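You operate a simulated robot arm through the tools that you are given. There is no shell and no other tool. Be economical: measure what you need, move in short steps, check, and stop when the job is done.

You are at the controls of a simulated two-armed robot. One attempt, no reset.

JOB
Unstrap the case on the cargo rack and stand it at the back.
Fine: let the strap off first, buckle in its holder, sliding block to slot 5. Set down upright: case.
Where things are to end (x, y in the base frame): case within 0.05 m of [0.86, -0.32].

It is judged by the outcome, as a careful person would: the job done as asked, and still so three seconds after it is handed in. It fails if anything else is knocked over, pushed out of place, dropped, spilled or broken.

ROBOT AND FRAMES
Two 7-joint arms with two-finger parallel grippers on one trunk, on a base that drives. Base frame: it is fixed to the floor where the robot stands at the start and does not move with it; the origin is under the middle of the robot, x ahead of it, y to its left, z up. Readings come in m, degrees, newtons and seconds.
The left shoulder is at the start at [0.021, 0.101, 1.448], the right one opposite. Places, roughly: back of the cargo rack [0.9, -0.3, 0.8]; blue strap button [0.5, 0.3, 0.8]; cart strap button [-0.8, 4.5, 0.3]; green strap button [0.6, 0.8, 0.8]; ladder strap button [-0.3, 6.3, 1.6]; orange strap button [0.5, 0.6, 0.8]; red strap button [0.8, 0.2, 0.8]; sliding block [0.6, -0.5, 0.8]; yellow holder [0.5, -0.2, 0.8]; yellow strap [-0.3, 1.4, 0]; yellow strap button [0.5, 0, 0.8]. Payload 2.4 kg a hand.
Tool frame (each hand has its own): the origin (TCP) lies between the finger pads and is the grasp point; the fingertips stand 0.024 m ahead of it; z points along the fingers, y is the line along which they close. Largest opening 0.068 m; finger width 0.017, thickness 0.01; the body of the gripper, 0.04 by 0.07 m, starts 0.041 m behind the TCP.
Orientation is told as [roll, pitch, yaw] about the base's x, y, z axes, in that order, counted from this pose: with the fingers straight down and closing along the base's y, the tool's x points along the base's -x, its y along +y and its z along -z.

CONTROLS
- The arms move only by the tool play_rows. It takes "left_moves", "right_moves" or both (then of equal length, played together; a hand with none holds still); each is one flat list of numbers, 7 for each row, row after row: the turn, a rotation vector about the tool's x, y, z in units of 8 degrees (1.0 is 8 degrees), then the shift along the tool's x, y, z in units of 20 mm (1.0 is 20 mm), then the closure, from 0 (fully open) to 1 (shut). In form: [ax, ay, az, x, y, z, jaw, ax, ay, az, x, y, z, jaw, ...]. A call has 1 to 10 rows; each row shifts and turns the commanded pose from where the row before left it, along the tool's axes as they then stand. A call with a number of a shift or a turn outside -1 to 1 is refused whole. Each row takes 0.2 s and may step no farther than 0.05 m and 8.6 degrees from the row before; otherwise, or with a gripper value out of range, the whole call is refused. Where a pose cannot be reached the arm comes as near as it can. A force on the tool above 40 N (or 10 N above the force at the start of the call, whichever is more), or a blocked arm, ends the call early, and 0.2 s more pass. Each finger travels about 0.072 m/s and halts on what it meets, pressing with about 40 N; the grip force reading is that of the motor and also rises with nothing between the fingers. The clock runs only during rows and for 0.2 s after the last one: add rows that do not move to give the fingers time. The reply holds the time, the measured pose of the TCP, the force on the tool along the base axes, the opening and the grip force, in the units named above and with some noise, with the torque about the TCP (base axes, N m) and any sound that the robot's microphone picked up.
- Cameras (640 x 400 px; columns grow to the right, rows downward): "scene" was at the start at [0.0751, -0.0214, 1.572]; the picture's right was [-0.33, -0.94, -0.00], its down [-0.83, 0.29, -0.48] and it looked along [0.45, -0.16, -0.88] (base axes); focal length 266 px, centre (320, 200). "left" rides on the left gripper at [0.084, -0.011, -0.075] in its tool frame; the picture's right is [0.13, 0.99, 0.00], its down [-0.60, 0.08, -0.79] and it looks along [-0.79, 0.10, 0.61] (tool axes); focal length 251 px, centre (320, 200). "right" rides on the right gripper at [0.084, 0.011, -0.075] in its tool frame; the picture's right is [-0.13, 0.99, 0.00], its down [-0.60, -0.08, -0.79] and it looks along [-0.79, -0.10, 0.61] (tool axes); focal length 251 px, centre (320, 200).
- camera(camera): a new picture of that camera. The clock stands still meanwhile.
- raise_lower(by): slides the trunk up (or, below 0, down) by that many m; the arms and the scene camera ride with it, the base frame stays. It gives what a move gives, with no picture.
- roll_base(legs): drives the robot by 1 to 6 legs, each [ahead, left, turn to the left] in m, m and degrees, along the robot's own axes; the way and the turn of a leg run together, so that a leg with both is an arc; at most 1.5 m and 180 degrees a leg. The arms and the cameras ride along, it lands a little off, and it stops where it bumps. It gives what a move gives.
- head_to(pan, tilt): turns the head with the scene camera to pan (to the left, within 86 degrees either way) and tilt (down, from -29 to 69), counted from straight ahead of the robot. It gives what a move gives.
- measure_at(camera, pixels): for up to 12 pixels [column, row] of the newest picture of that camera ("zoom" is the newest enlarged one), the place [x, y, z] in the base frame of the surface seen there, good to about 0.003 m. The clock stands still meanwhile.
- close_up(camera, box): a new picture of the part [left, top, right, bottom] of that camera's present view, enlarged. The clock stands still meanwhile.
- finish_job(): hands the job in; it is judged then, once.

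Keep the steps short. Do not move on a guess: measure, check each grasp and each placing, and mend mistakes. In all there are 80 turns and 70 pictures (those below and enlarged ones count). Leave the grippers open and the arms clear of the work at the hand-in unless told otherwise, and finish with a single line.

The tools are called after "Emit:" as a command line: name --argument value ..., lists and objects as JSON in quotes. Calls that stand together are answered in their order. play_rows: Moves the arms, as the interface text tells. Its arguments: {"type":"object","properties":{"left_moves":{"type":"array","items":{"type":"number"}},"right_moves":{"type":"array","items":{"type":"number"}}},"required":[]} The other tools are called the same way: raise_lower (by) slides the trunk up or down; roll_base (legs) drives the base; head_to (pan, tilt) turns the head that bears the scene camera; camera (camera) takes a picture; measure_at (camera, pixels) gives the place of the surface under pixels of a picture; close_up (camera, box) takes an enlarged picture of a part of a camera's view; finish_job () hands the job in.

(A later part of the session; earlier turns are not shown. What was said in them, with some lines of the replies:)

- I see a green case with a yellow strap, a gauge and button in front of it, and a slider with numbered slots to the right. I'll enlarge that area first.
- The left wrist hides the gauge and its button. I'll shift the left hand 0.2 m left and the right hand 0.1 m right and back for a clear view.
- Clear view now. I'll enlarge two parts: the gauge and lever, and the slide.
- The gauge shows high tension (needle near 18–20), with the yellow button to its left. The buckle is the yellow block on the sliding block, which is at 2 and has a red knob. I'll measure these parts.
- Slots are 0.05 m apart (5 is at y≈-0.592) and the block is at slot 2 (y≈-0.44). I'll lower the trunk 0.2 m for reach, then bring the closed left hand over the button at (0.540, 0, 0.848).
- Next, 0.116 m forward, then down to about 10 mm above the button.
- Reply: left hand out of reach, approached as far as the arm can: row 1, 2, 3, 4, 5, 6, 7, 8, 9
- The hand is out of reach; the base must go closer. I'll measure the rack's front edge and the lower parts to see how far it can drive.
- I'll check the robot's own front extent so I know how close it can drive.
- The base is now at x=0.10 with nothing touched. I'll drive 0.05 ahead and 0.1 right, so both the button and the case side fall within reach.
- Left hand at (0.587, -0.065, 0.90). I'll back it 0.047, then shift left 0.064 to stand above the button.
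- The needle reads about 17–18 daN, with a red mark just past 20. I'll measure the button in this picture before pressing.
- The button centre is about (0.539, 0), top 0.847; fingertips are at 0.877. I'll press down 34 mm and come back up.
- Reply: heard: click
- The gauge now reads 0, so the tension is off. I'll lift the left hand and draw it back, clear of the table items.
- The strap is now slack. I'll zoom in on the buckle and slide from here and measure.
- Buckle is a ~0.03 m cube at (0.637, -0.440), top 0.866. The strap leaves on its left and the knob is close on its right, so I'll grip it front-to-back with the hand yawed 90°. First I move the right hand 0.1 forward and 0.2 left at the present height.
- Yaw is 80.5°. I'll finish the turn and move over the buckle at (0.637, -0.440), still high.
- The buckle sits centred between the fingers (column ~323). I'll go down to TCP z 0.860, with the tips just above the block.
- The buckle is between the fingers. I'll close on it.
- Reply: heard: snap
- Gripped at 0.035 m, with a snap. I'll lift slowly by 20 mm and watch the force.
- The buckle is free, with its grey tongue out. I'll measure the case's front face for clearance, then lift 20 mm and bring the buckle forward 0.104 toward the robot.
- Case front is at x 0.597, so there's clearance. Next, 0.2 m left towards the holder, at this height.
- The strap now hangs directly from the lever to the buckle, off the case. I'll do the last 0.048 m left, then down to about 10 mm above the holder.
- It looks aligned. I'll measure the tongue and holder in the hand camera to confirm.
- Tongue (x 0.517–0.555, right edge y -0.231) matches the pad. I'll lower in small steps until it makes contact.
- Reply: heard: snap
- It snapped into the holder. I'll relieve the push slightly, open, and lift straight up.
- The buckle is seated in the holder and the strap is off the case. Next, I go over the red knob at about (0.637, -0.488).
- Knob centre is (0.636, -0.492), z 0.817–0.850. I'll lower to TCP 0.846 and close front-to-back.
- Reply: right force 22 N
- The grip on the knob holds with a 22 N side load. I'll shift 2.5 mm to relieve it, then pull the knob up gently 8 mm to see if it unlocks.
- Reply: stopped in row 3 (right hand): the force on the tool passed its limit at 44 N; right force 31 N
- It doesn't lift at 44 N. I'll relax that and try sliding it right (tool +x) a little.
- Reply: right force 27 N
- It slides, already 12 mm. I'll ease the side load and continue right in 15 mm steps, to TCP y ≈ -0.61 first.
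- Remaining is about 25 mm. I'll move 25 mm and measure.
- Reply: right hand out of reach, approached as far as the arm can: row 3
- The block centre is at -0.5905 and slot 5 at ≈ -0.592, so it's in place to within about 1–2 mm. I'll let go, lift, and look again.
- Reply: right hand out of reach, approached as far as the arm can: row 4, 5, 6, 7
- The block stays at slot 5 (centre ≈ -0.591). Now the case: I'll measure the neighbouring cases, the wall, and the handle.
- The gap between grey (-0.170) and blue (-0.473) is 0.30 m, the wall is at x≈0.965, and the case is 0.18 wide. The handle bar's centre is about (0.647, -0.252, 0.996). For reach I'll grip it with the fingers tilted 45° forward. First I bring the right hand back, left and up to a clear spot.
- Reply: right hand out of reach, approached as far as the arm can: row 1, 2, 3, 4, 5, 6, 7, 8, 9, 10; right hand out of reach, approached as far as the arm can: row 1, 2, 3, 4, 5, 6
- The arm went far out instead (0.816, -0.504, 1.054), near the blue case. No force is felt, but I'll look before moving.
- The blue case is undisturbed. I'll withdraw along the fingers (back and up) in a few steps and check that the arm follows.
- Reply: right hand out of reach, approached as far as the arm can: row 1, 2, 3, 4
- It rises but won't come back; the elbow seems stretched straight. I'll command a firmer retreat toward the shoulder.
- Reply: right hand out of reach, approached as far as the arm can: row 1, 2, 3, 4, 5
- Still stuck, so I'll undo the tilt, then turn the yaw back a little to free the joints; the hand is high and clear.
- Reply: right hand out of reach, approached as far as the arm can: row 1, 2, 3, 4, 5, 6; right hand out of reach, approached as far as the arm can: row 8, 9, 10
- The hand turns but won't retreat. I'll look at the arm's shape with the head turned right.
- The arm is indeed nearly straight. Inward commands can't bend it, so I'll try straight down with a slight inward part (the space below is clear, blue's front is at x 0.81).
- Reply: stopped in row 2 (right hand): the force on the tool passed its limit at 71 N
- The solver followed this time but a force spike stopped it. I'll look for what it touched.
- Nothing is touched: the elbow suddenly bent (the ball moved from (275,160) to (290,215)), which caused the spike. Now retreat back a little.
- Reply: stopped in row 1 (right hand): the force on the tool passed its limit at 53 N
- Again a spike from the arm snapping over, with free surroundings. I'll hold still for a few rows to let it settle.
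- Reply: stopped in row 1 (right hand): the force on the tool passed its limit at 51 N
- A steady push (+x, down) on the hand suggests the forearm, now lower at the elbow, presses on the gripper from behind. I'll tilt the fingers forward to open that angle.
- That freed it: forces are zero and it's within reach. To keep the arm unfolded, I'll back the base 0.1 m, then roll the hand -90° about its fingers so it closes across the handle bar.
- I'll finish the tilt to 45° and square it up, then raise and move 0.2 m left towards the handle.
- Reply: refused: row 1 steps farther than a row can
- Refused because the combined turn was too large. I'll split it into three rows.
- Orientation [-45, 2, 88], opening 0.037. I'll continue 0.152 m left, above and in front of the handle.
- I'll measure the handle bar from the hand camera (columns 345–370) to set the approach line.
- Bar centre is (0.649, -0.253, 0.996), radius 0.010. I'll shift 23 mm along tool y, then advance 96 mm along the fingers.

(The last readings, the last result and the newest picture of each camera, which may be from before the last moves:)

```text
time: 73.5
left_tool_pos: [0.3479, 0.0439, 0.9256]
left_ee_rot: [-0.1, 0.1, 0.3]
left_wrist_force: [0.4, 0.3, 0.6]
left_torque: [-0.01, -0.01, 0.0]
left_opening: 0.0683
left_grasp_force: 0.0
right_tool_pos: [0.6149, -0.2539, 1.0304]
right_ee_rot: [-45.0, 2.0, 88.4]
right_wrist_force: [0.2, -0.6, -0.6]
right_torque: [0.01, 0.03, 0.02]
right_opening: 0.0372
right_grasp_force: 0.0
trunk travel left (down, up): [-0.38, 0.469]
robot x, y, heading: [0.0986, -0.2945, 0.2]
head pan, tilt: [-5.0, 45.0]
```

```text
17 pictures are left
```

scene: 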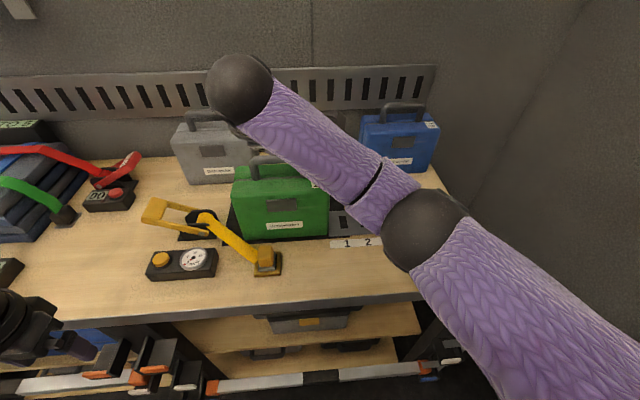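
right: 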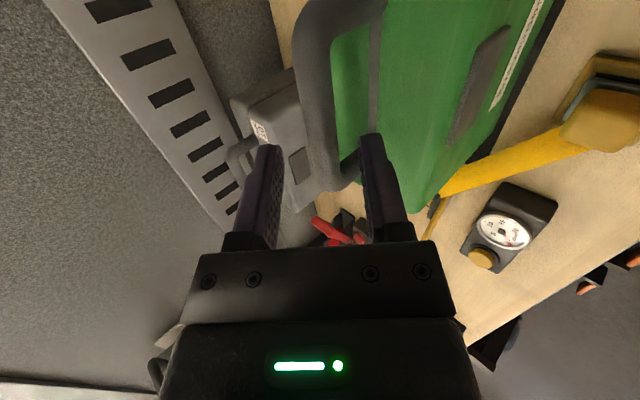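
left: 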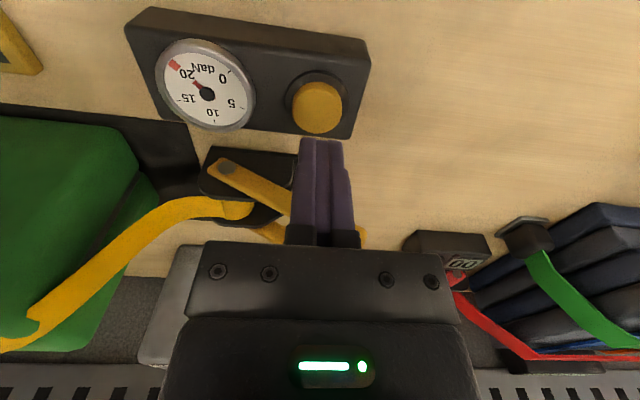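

The bar lies midway between the fingers (column ~318). I'll advance 42 mm more and close.

Emit:
play_rows --right_moves '[0, 0, 0, 0, 0, 0.8, 0.45, 0, 0, 0, 0, 0, 0.8, 0.45, 0, 0, 0, 0, 0, 0.5, 0.45, 0, 0, 0, 0, 0, 0, 0.8, 0, 0, 0, 0, 0, 0, 1, 0, 0, 0, 0, 0, 0, 1]'

Emit:
camera --camera "right"

```text
time: 74.9
left_tool_pos: [0.3491, 0.0429, 0.9256]
left_ee_rot: [0.0, 0.0, 0.1]
left_wrist_force: [0.0, -0.2, 0.3]
left_torque: [0.0, 0.02, -0.01]
left_opening: 0.068
left_grasp_force: 0.1
right_tool_pos: [0.6455, -0.2542, 1.001]
right_ee_rot: [-45.1, 2.0, 88.2]
right_wrist_force: [0.3, -0.2, -0.4]
right_torque: [0.0, -0.01, 0.03]
right_opening: 0.0173
right_grasp_force: 36.4
trunk travel left (down, up): [-0.38, 0.469]
robot x, y, heading: [0.1004, -0.2904, -0.0]
head pan, tilt: [-5.0, 45.0]
```

```text
16 pictures are left
```

right: 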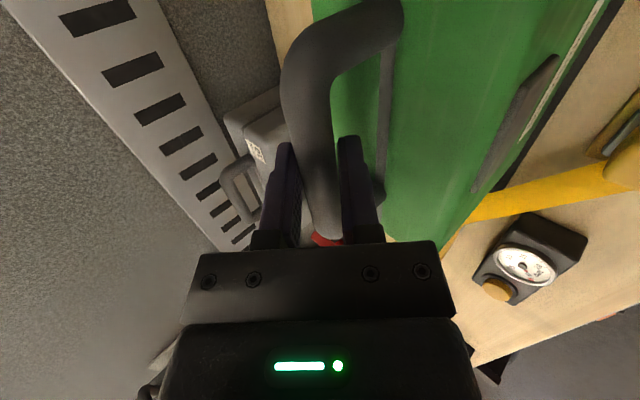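

The handle is gripped (0.0173 m, 36 N). I'll lift 20 mm with the trunk and read the load.

Emit:
raise_lower --by 0.02

Emit:
camera --camera "scene"

```text
time: 75.6
left_tool_pos: [0.3497, 0.0432, 0.9452]
left_ee_rot: [0.0, 0.1, 0.2]
left_wrist_force: [-0.3, 0.6, 0.4]
left_torque: [-0.02, 0.01, -0.01]
left_opening: 0.0679
left_grasp_force: 0.0
right_tool_pos: [0.6457, -0.2549, 1.022]
right_ee_rot: [-45.0, 1.9, 88.4]
right_wrist_force: [0.3, 0.0, -5.8]
right_torque: [-0.04, 0.0, 0.0]
right_opening: 0.0173
right_grasp_force: 36.3
trunk travel left (down, up): [-0.4, 0.449]
robot x, y, heading: [0.0999, -0.2924, 0.2]
head pan, tilt: [-5.0, 45.0]
```

```text
15 pictures are left
```

scene: 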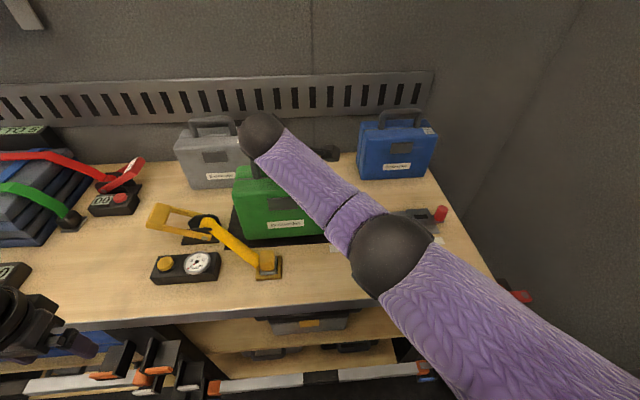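

The case weighs about 6 N and hangs freely. First I shift it 0.07 m right with the arm, to clear the grey case, before going back.

Emit:
play_rows --right_moves '[0, 0, 0, 0.5, 0, 0, 1, 0, 0, 0, 0.7, 0, 0, 1, 0, 0, 0, 0.7, 0, 0, 1, 0, 0, 0, 0.7, 0, 0, 1, 0, 0, 0, 0.5, 0, 0, 1, 0, 0, 0, 0.4, 0, 0, 1]'

Emit:
roll_base --legs '[[0.11, 0, 0]]'

Emit:
camera --camera "scene"

```text
time: 77.0
left_tool_pos: [0.3499, 0.0441, 0.9451]
left_ee_rot: [0.0, 0.2, 0.2]
left_wrist_force: [-0.3, 0.5, 1.0]
left_torque: [0.01, 0.0, -0.03]
left_opening: 0.0684
left_grasp_force: 0.1
right_tool_pos: [0.6409, -0.3273, 1.0242]
right_ee_rot: [-45.1, 1.7, 88.4]
right_wrist_force: [0.6, -0.3, -5.9]
right_torque: [0.0, 0.01, -0.01]
right_opening: 0.0172
right_grasp_force: 36.1
trunk travel left (down, up): [-0.4, 0.449]
robot x, y, heading: [0.0991, -0.2929, 0.3]
head pan, tilt: [-5.0, 45.0]
```

```text
time: 78.2
left_tool_pos: [0.4616, 0.0413, 0.9448]
left_ee_rot: [0.0, 0.1, 0.0]
left_wrist_force: [0.0, -1.1, -0.6]
left_torque: [0.01, 0.0, -0.02]
left_opening: 0.0678
left_grasp_force: 0.0
right_tool_pos: [0.754, -0.3282, 1.0243]
right_ee_rot: [-45.1, 1.9, 88.1]
right_wrist_force: [0.0, -0.8, -6.8]
right_torque: [0.02, 0.0, 0.02]
right_opening: 0.0178
right_grasp_force: 36.2
trunk travel left (down, up): [-0.4, 0.449]
robot x, y, heading: [0.2086, -0.2923, 0.2]
head pan, tilt: [-5.0, 45.0]
```

```text
14 pictures are left
```

scene: 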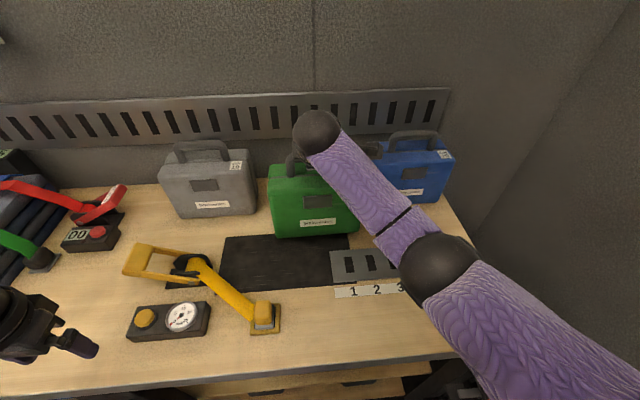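

The case is between its neighbours. I'll extend the arm 0.09 m further back in small level steps.

Emit:
play_rows --right_moves '[0, 0, 0, 0, -0.5, 0.5, 1, 0, 0, 0, 0, -0.6, 0.6, 1, 0, 0, 0, 0, -0.6, 0.6, 1, 0, 0, 0, 0, -0.6, 0.6, 1, 0, 0, 0, 0, -0.5, 0.5, 1, 0, 0, 0, 0, -0.3, 0.3, 1]'

Emit:
camera --camera "scene"

```text
time: 79.6
left_tool_pos: [0.4614, 0.0416, 0.9457]
left_ee_rot: [-0.1, 0.1, 0.1]
left_wrist_force: [0.0, 0.3, 0.2]
left_torque: [-0.05, 0.04, 0.01]
left_opening: 0.068
left_grasp_force: 0.1
right_tool_pos: [0.8071, -0.332, 1.0252]
right_ee_rot: [-44.9, 1.9, 88.2]
right_wrist_force: [-0.3, -0.1, -4.6]
right_torque: [0.02, 0.03, 0.0]
right_opening: 0.0175
right_grasp_force: 36.5
right hand out of reach, approached as far as the arm can: row 4, 5, 6
trunk travel left (down, up): [-0.4, 0.449]
robot x, y, heading: [0.2097, -0.2926, 0.1]
head pan, tilt: [-5.0, 45.0]
```

```text
13 pictures are left
```

scene: 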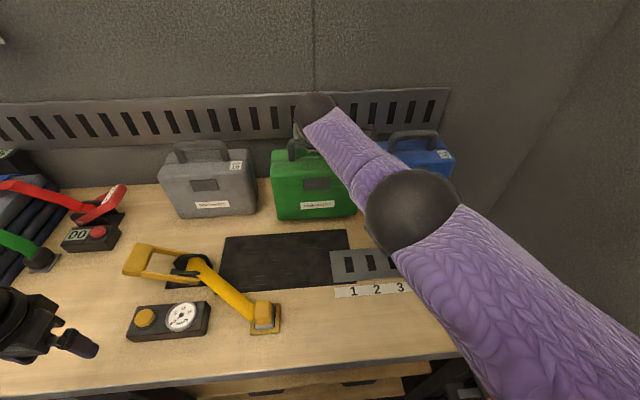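

The arm is at its limit at x 0.807; 0.045 m is missing, so I'll drive ahead by that (torso front would be at ~0.35, rack edge at 0.45).

Emit:
roll_base --legs '[[0.045, 0, 0]]'

Emit:
camera --camera "scene"

```text
time: 80.5
left_tool_pos: [0.4894, 0.0409, 0.9458]
left_ee_rot: [0.1, 0.1, 0.0]
left_wrist_force: [-0.1, 0.1, -0.5]
left_torque: [0.0, -0.02, 0.03]
left_opening: 0.068
left_grasp_force: 0.0
right_tool_pos: [0.8339, -0.3321, 1.0244]
right_ee_rot: [-45.0, 1.9, 88.1]
right_wrist_force: [-1.0, 0.2, -6.0]
right_torque: [-0.02, 0.03, -0.01]
right_opening: 0.0175
right_grasp_force: 35.5
trunk travel left (down, up): [-0.4, 0.449]
robot x, y, heading: [0.2423, -0.2876, -0.1]
head pan, tilt: [-5.0, 45.0]
stopped in leg 1: the robot was blocked; the commanded pose is now the measured one
```

```text
12 pictures are left
```

scene: 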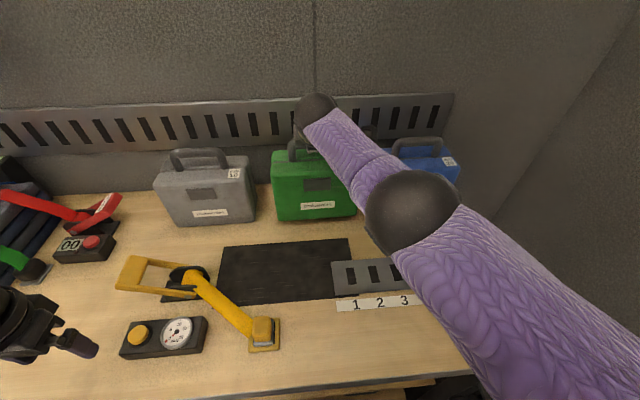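

The base bumped gently at x 0.242 and stopped; everything looks in place. The case centre is now about (0.837, -0.328), within tolerance. I'll measure its position, then lower 18 mm with the trunk.

Emit:
measure_at --camera "scene" --pixels '[[274, 180], [280, 218], [353, 212], [318, 215], [318, 205], [278, 160], [305, 158]]'

Emit:
raise_lower --by -0.018

```text
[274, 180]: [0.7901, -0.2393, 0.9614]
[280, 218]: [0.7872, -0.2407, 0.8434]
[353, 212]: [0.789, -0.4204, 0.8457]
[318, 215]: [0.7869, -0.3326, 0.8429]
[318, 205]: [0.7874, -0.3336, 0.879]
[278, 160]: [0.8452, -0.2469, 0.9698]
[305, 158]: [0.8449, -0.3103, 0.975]
```

```text
time: 81.2
left_tool_pos: [0.49, 0.0416, 0.9275]
left_ee_rot: [0.0, 0.1, 0.0]
left_wrist_force: [0.2, -0.3, 0.4]
left_torque: [0.01, 0.0, -0.01]
left_opening: 0.0682
left_grasp_force: 0.1
right_tool_pos: [0.8347, -0.3333, 1.0059]
right_ee_rot: [-45.1, 2.0, 88.1]
right_wrist_force: [0.0, 0.9, -6.2]
right_torque: [-0.05, -0.02, 0.04]
right_opening: 0.0172
right_grasp_force: 36.1
trunk travel left (down, up): [-0.382, 0.467]
robot x, y, heading: [0.2419, -0.2922, -0.3]
head pan, tilt: [-5.0, 45.0]
```

Case centre ≈ (0.837, -0.331). It's still hanging, so I'll lower 6 mm more.

Emit:
raise_lower --by -0.006

Emit:
close_up --camera "scene" --box '[240, 120, 400, 220]'

```text
time: 81.7
left_tool_pos: [0.4904, 0.041, 0.9224]
left_ee_rot: [0.0, 0.1, 0.1]
left_wrist_force: [0.7, 0.8, 0.5]
left_torque: [0.0, -0.02, -0.01]
left_opening: 0.068
left_grasp_force: 0.0
right_tool_pos: [0.8346, -0.333, 1.0012]
right_ee_rot: [-45.2, 1.8, 88.1]
right_wrist_force: [-1.1, -0.6, -0.6]
right_torque: [0.43, -0.08, 0.05]
right_opening: 0.0169
right_grasp_force: 35.6
trunk travel left (down, up): [-0.376, 0.473]
robot x, y, heading: [0.2398, -0.2909, -0.3]
head pan, tilt: [-5.0, 45.0]
```

```text
4.00 times, centred on (320, 170) of scene
```

zoom: 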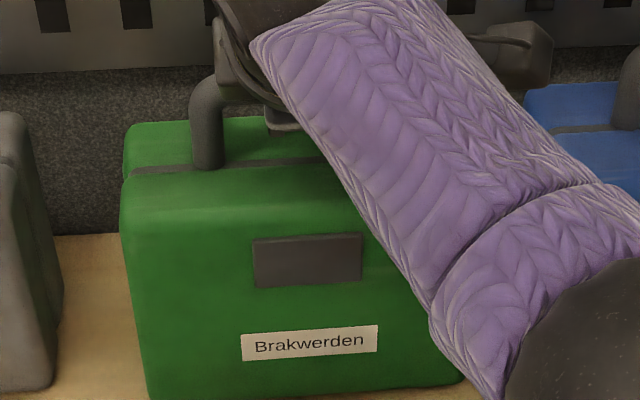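

The load is off (-0.6 N), so the case stands. I'll open partly (0.041 m). Because the arm is stretched, I'll withdraw with trunk and base in alternate small steps along the finger line.

Emit:
play_rows --right_moves '[0, 0, 0, 0, 0, 0, 0.7, 0, 0, 0, 0, 0, 0, 0.4, 0, 0, 0, 0, 0, 0, 0.4]'

Emit:
raise_lower --by 0.011

```text
time: 82.5
left_tool_pos: [0.4895, 0.0416, 0.9219]
left_ee_rot: [0.0, 0.2, -0.1]
left_wrist_force: [-0.4, -0.9, 0.5]
left_torque: [0.0, 0.01, 0.03]
left_opening: 0.0678
left_grasp_force: 0.0
right_tool_pos: [0.835, -0.3332, 1.0005]
right_ee_rot: [-45.1, 1.9, 88.1]
right_wrist_force: [-1.0, 0.5, -0.7]
right_torque: [0.0, 0.0, -0.02]
right_opening: 0.0412
right_grasp_force: 0.0
trunk travel left (down, up): [-0.376, 0.473]
robot x, y, heading: [0.2411, -0.2923, -0.0]
head pan, tilt: [-5.0, 45.0]
```

```text
time: 83.1
left_tool_pos: [0.491, 0.042, 0.933]
left_ee_rot: [0.0, 0.1, 0.0]
left_wrist_force: [-0.2, 0.3, -0.4]
left_torque: [0.02, 0.03, -0.01]
left_opening: 0.068
left_grasp_force: 0.1
right_tool_pos: [0.8344, -0.3313, 1.0119]
right_ee_rot: [-45.2, 1.9, 88.1]
right_wrist_force: [0.2, -0.5, 0.0]
right_torque: [-0.01, 0.0, 0.0]
right_opening: 0.0408
right_grasp_force: 0.0
trunk travel left (down, up): [-0.387, 0.462]
robot x, y, heading: [0.2403, -0.2948, -0.0]
head pan, tilt: [-5.0, 45.0]
```

No forces. Base back 0.018, then up 0.015.

Emit:
roll_base --legs '[[-0.018, 0, 0]]'

Emit:
raise_lower --by 0.017

Emit:
camera --camera "right"

```text
time: 83.9
left_tool_pos: [0.4716, 0.0414, 0.9331]
left_ee_rot: [0.0, 0.0, -0.1]
left_wrist_force: [-0.4, 0.0, 0.2]
left_torque: [0.03, -0.05, 0.0]
left_opening: 0.0679
left_grasp_force: 0.0
right_tool_pos: [0.8167, -0.3328, 1.0123]
right_ee_rot: [-45.1, 2.1, 88.1]
right_wrist_force: [0.0, -0.5, 0.2]
right_torque: [0.0, 0.03, -0.02]
right_opening: 0.0409
right_grasp_force: 0.0
trunk travel left (down, up): [-0.387, 0.462]
robot x, y, heading: [0.2232, -0.2893, -0.1]
head pan, tilt: [-5.0, 45.0]
```

```text
time: 84.5
left_tool_pos: [0.4725, 0.0413, 0.95]
left_ee_rot: [0.0, 0.2, -0.1]
left_wrist_force: [0.4, 0.7, 0.2]
left_torque: [-0.01, -0.01, 0.01]
left_opening: 0.0678
left_grasp_force: 0.1
right_tool_pos: [0.8178, -0.333, 1.0299]
right_ee_rot: [-45.1, 1.9, 88.1]
right_wrist_force: [0.1, 0.5, -0.3]
right_torque: [-0.02, -0.03, -0.01]
right_opening: 0.0408
right_grasp_force: 0.0
trunk travel left (down, up): [-0.404, 0.445]
robot x, y, heading: [0.2227, -0.2895, 0.2]
head pan, tilt: [-5.0, 45.0]
```

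```text
10 pictures are left
```

right: 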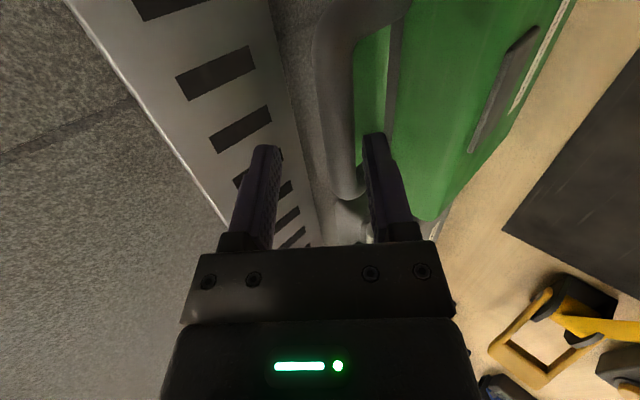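

The tips are past the bar. Base back 0.12 m now, then a check picture.

Emit:
roll_base --legs '[[-0.12, 0, 0]]'

Emit:
raise_lower --by 0.1

Emit:
roll_base --legs '[[-0.25, 0, 0]]'

Emit:
play_rows --right_moves '[0, 0, 0, 0, 0, 0, 0, 0, 0, 0, 0, 0, 0, 0, 0, 0, 0, 0, 0, 0, 0]'

Emit:
head_to --pan 0 --tilt 40

Emit:
camera --camera "scene"

```text
time: 85.7
left_tool_pos: [0.355, 0.0425, 0.9497]
left_ee_rot: [0.1, 0.0, 0.2]
left_wrist_force: [-0.2, 0.3, 0.2]
left_torque: [-0.01, -0.02, 0.0]
left_opening: 0.0679
left_grasp_force: 0.1
right_tool_pos: [0.7021, -0.3313, 1.029]
right_ee_rot: [-45.1, 2.0, 88.3]
right_wrist_force: [0.5, -0.2, 0.2]
right_torque: [-0.02, -0.01, 0.0]
right_opening: 0.0409
right_grasp_force: 0.0
trunk travel left (down, up): [-0.404, 0.445]
robot x, y, heading: [0.1071, -0.2931, 0.0]
head pan, tilt: [-5.0, 45.0]
```

```text
time: 87.1
left_tool_pos: [0.3549, 0.0429, 1.0482]
left_ee_rot: [0.0, 0.1, 0.2]
left_wrist_force: [-0.2, -1.0, 0.0]
left_torque: [0.02, 0.02, 0.01]
left_opening: 0.068
left_grasp_force: 0.1
right_tool_pos: [0.6983, -0.3313, 1.1432]
right_ee_rot: [-46.5, 2.0, 88.0]
right_wrist_force: [0.1, -0.3, 0.1]
right_torque: [-0.03, -0.03, -0.02]
right_opening: 0.0407
right_grasp_force: 0.1
trunk travel left (down, up): [-0.504, 0.345]
robot x, y, heading: [0.1057, -0.2928, -0.1]
head pan, tilt: [-5.0, 45.0]
```

```text
time: 88.9
left_tool_pos: [0.1083, 0.0413, 1.0493]
left_ee_rot: [0.0, 0.0, -0.3]
left_wrist_force: [0.8, 0.0, -0.3]
left_torque: [0.0, -0.02, 0.02]
left_opening: 0.068
left_grasp_force: 0.1
right_tool_pos: [0.4463, -0.3359, 1.1444]
right_ee_rot: [-46.7, 1.9, 87.6]
right_wrist_force: [-0.1, -0.4, 1.0]
right_torque: [0.02, -0.02, 0.02]
right_opening: 0.0409
right_grasp_force: 0.1
trunk travel left (down, up): [-0.504, 0.345]
robot x, y, heading: [-0.1448, -0.2922, -0.6]
head pan, tilt: [-5.0, 45.0]
```

```text
time: 89.7
left_tool_pos: [0.1093, 0.0421, 1.05]
left_ee_rot: [0.0, 0.1, -0.4]
left_wrist_force: [-0.8, -0.1, -0.8]
left_torque: [-0.01, 0.04, 0.02]
left_opening: 0.068
left_grasp_force: 0.1
right_tool_pos: [0.447, -0.3365, 1.1426]
right_ee_rot: [-46.5, 1.9, 87.7]
right_wrist_force: [0.8, 0.2, -0.6]
right_torque: [0.0, 0.02, 0.01]
right_opening: 0.068
right_grasp_force: 0.0
trunk travel left (down, up): [-0.504, 0.345]
robot x, y, heading: [-0.1436, -0.2913, -0.2]
head pan, tilt: [-5.0, 45.0]
```

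```text
time: 90.3
left_tool_pos: [0.109, 0.0414, 1.0501]
left_ee_rot: [0.0, 0.1, -0.4]
left_wrist_force: [0.3, -0.1, -0.3]
left_torque: [-0.02, 0.01, 0.01]
left_opening: 0.068
left_grasp_force: 0.0
right_tool_pos: [0.4484, -0.3359, 1.1438]
right_ee_rot: [-46.5, 1.9, 87.7]
right_wrist_force: [-1.0, -0.2, 0.8]
right_torque: [0.0, -0.02, -0.03]
right_opening: 0.068
right_grasp_force: 0.0
trunk travel left (down, up): [-0.504, 0.345]
robot x, y, heading: [-0.1408, -0.2902, -0.3]
head pan, tilt: [0.0, 40.0]
```

```text
9 pictures are left
```

scene: 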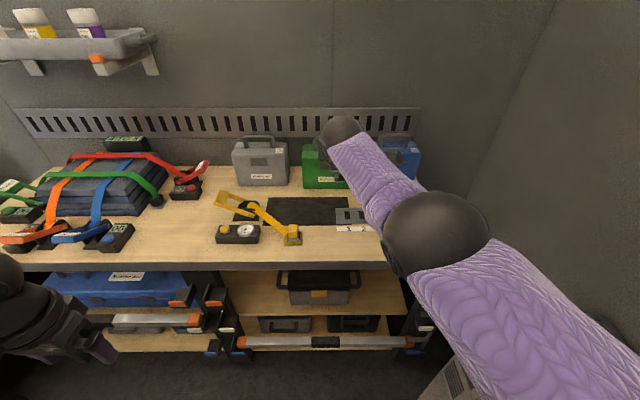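

To see the slide and the case unobstructed, I'll roll 0.25 m left (where the robot stood before).

Emit:
roll_base --legs '[[0, 0.28, 0]]'

Emit:
head_to --pan -25 --tilt 40

Emit:
camera --camera "scene"

```text
time: 92.3
left_tool_pos: [0.1107, 0.3254, 1.0498]
left_ee_rot: [0.0, 0.1, -0.5]
left_wrist_force: [-0.8, 0.0, 0.5]
left_torque: [0.0, 0.0, 0.0]
left_opening: 0.0679
left_grasp_force: 0.1
right_tool_pos: [0.4491, -0.0522, 1.1433]
right_ee_rot: [-46.5, 2.0, 87.7]
right_wrist_force: [-0.3, 0.6, 0.0]
right_torque: [-0.03, -0.01, 0.01]
right_opening: 0.0681
right_grasp_force: 0.0
trunk travel left (down, up): [-0.504, 0.345]
robot x, y, heading: [-0.1419, -0.0086, -0.3]
head pan, tilt: [0.0, 40.0]
```

```text
time: 93.2
left_tool_pos: [0.1106, 0.3241, 1.0503]
left_ee_rot: [0.0, 0.1, -0.3]
left_wrist_force: [0.6, -0.3, -0.8]
left_torque: [0.01, 0.02, -0.02]
left_opening: 0.0681
left_grasp_force: 0.1
right_tool_pos: [0.4497, -0.0535, 1.1439]
right_ee_rot: [-46.5, 2.0, 87.7]
right_wrist_force: [-0.4, 0.1, 0.0]
right_torque: [0.0, -0.01, 0.03]
right_opening: 0.068
right_grasp_force: 0.0
trunk travel left (down, up): [-0.504, 0.345]
robot x, y, heading: [-0.1439, -0.0069, -0.5]
head pan, tilt: [-25.0, 40.0]
```

```text
8 pictures are left
```

scene: 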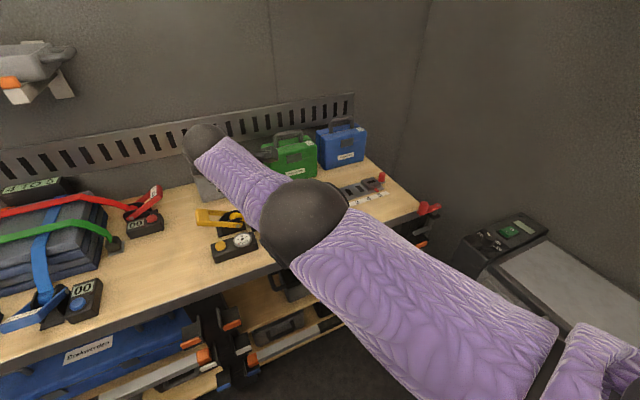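

Emit:
close_up --camera "scene" --box '[250, 110, 410, 210]'

Emit:
measure_at --camera "zoom" --pixels '[[95, 260], [260, 245], [180, 250], [240, 150], [470, 298], [400, 300], [450, 210], [285, 200], [160, 100], [490, 325], [475, 320]]'

```text
4.00 times, centred on (330, 160) of scene
```

zoom: 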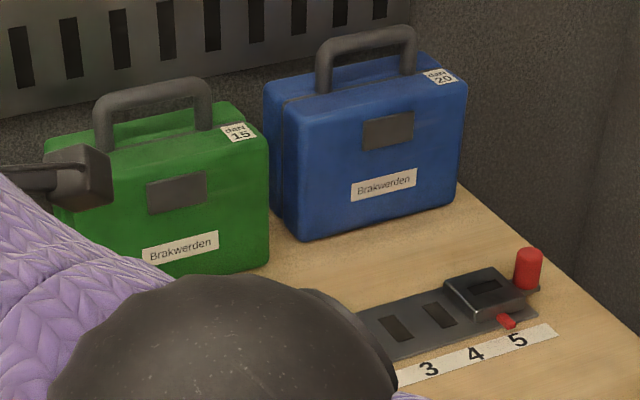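

```text
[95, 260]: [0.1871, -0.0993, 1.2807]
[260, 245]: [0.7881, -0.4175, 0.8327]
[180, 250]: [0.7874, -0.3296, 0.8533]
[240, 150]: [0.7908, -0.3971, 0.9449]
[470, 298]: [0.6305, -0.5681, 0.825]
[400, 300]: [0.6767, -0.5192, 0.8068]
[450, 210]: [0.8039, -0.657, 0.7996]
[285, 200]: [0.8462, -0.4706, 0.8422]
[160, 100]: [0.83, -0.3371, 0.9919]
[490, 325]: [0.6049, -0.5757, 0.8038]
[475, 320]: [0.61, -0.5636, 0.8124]
```

The green case stands upright at about (0.836, -0.33), blue is unmoved, and the block's pointer is at 5. The earlier view showed the buckle seated in its holder. I'll roll back 0.2 m so the arms are clear and take one last look.

Emit:
roll_base --legs '[[-0.2, 0, 0]]'

Emit:
camera --camera "scene"

```text
time: 94.8
left_tool_pos: [-0.0892, 0.3258, 1.0507]
left_ee_rot: [-0.1, 0.0, -0.3]
left_wrist_force: [-0.4, 0.0, 1.4]
left_torque: [-0.01, -0.01, 0.0]
left_opening: 0.0679
left_grasp_force: 0.0
right_tool_pos: [0.2493, -0.0511, 1.1447]
right_ee_rot: [-46.6, 1.9, 87.8]
right_wrist_force: [-0.8, 0.0, 0.8]
right_torque: [0.03, -0.02, 0.0]
right_opening: 0.0681
right_grasp_force: 0.0
trunk travel left (down, up): [-0.504, 0.345]
robot x, y, heading: [-0.3384, -0.0076, -0.3]
head pan, tilt: [-25.0, 40.0]
```

```text
6 pictures are left
```

scene: 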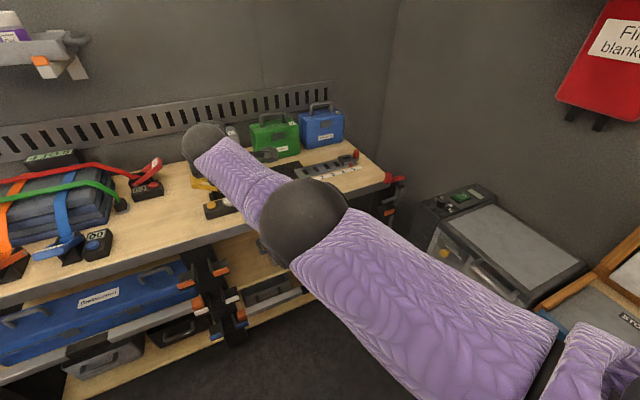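

All is in order: both grippers are open and the arms are clear. Handing in.

Emit:
finish_job

```text
The job is handed in.
```

The strap is off, the buckle is in its holder, the sliding block is at slot 5 (about 1–2 mm short of centre), and the case stands upright at about (0.84, -0.33).
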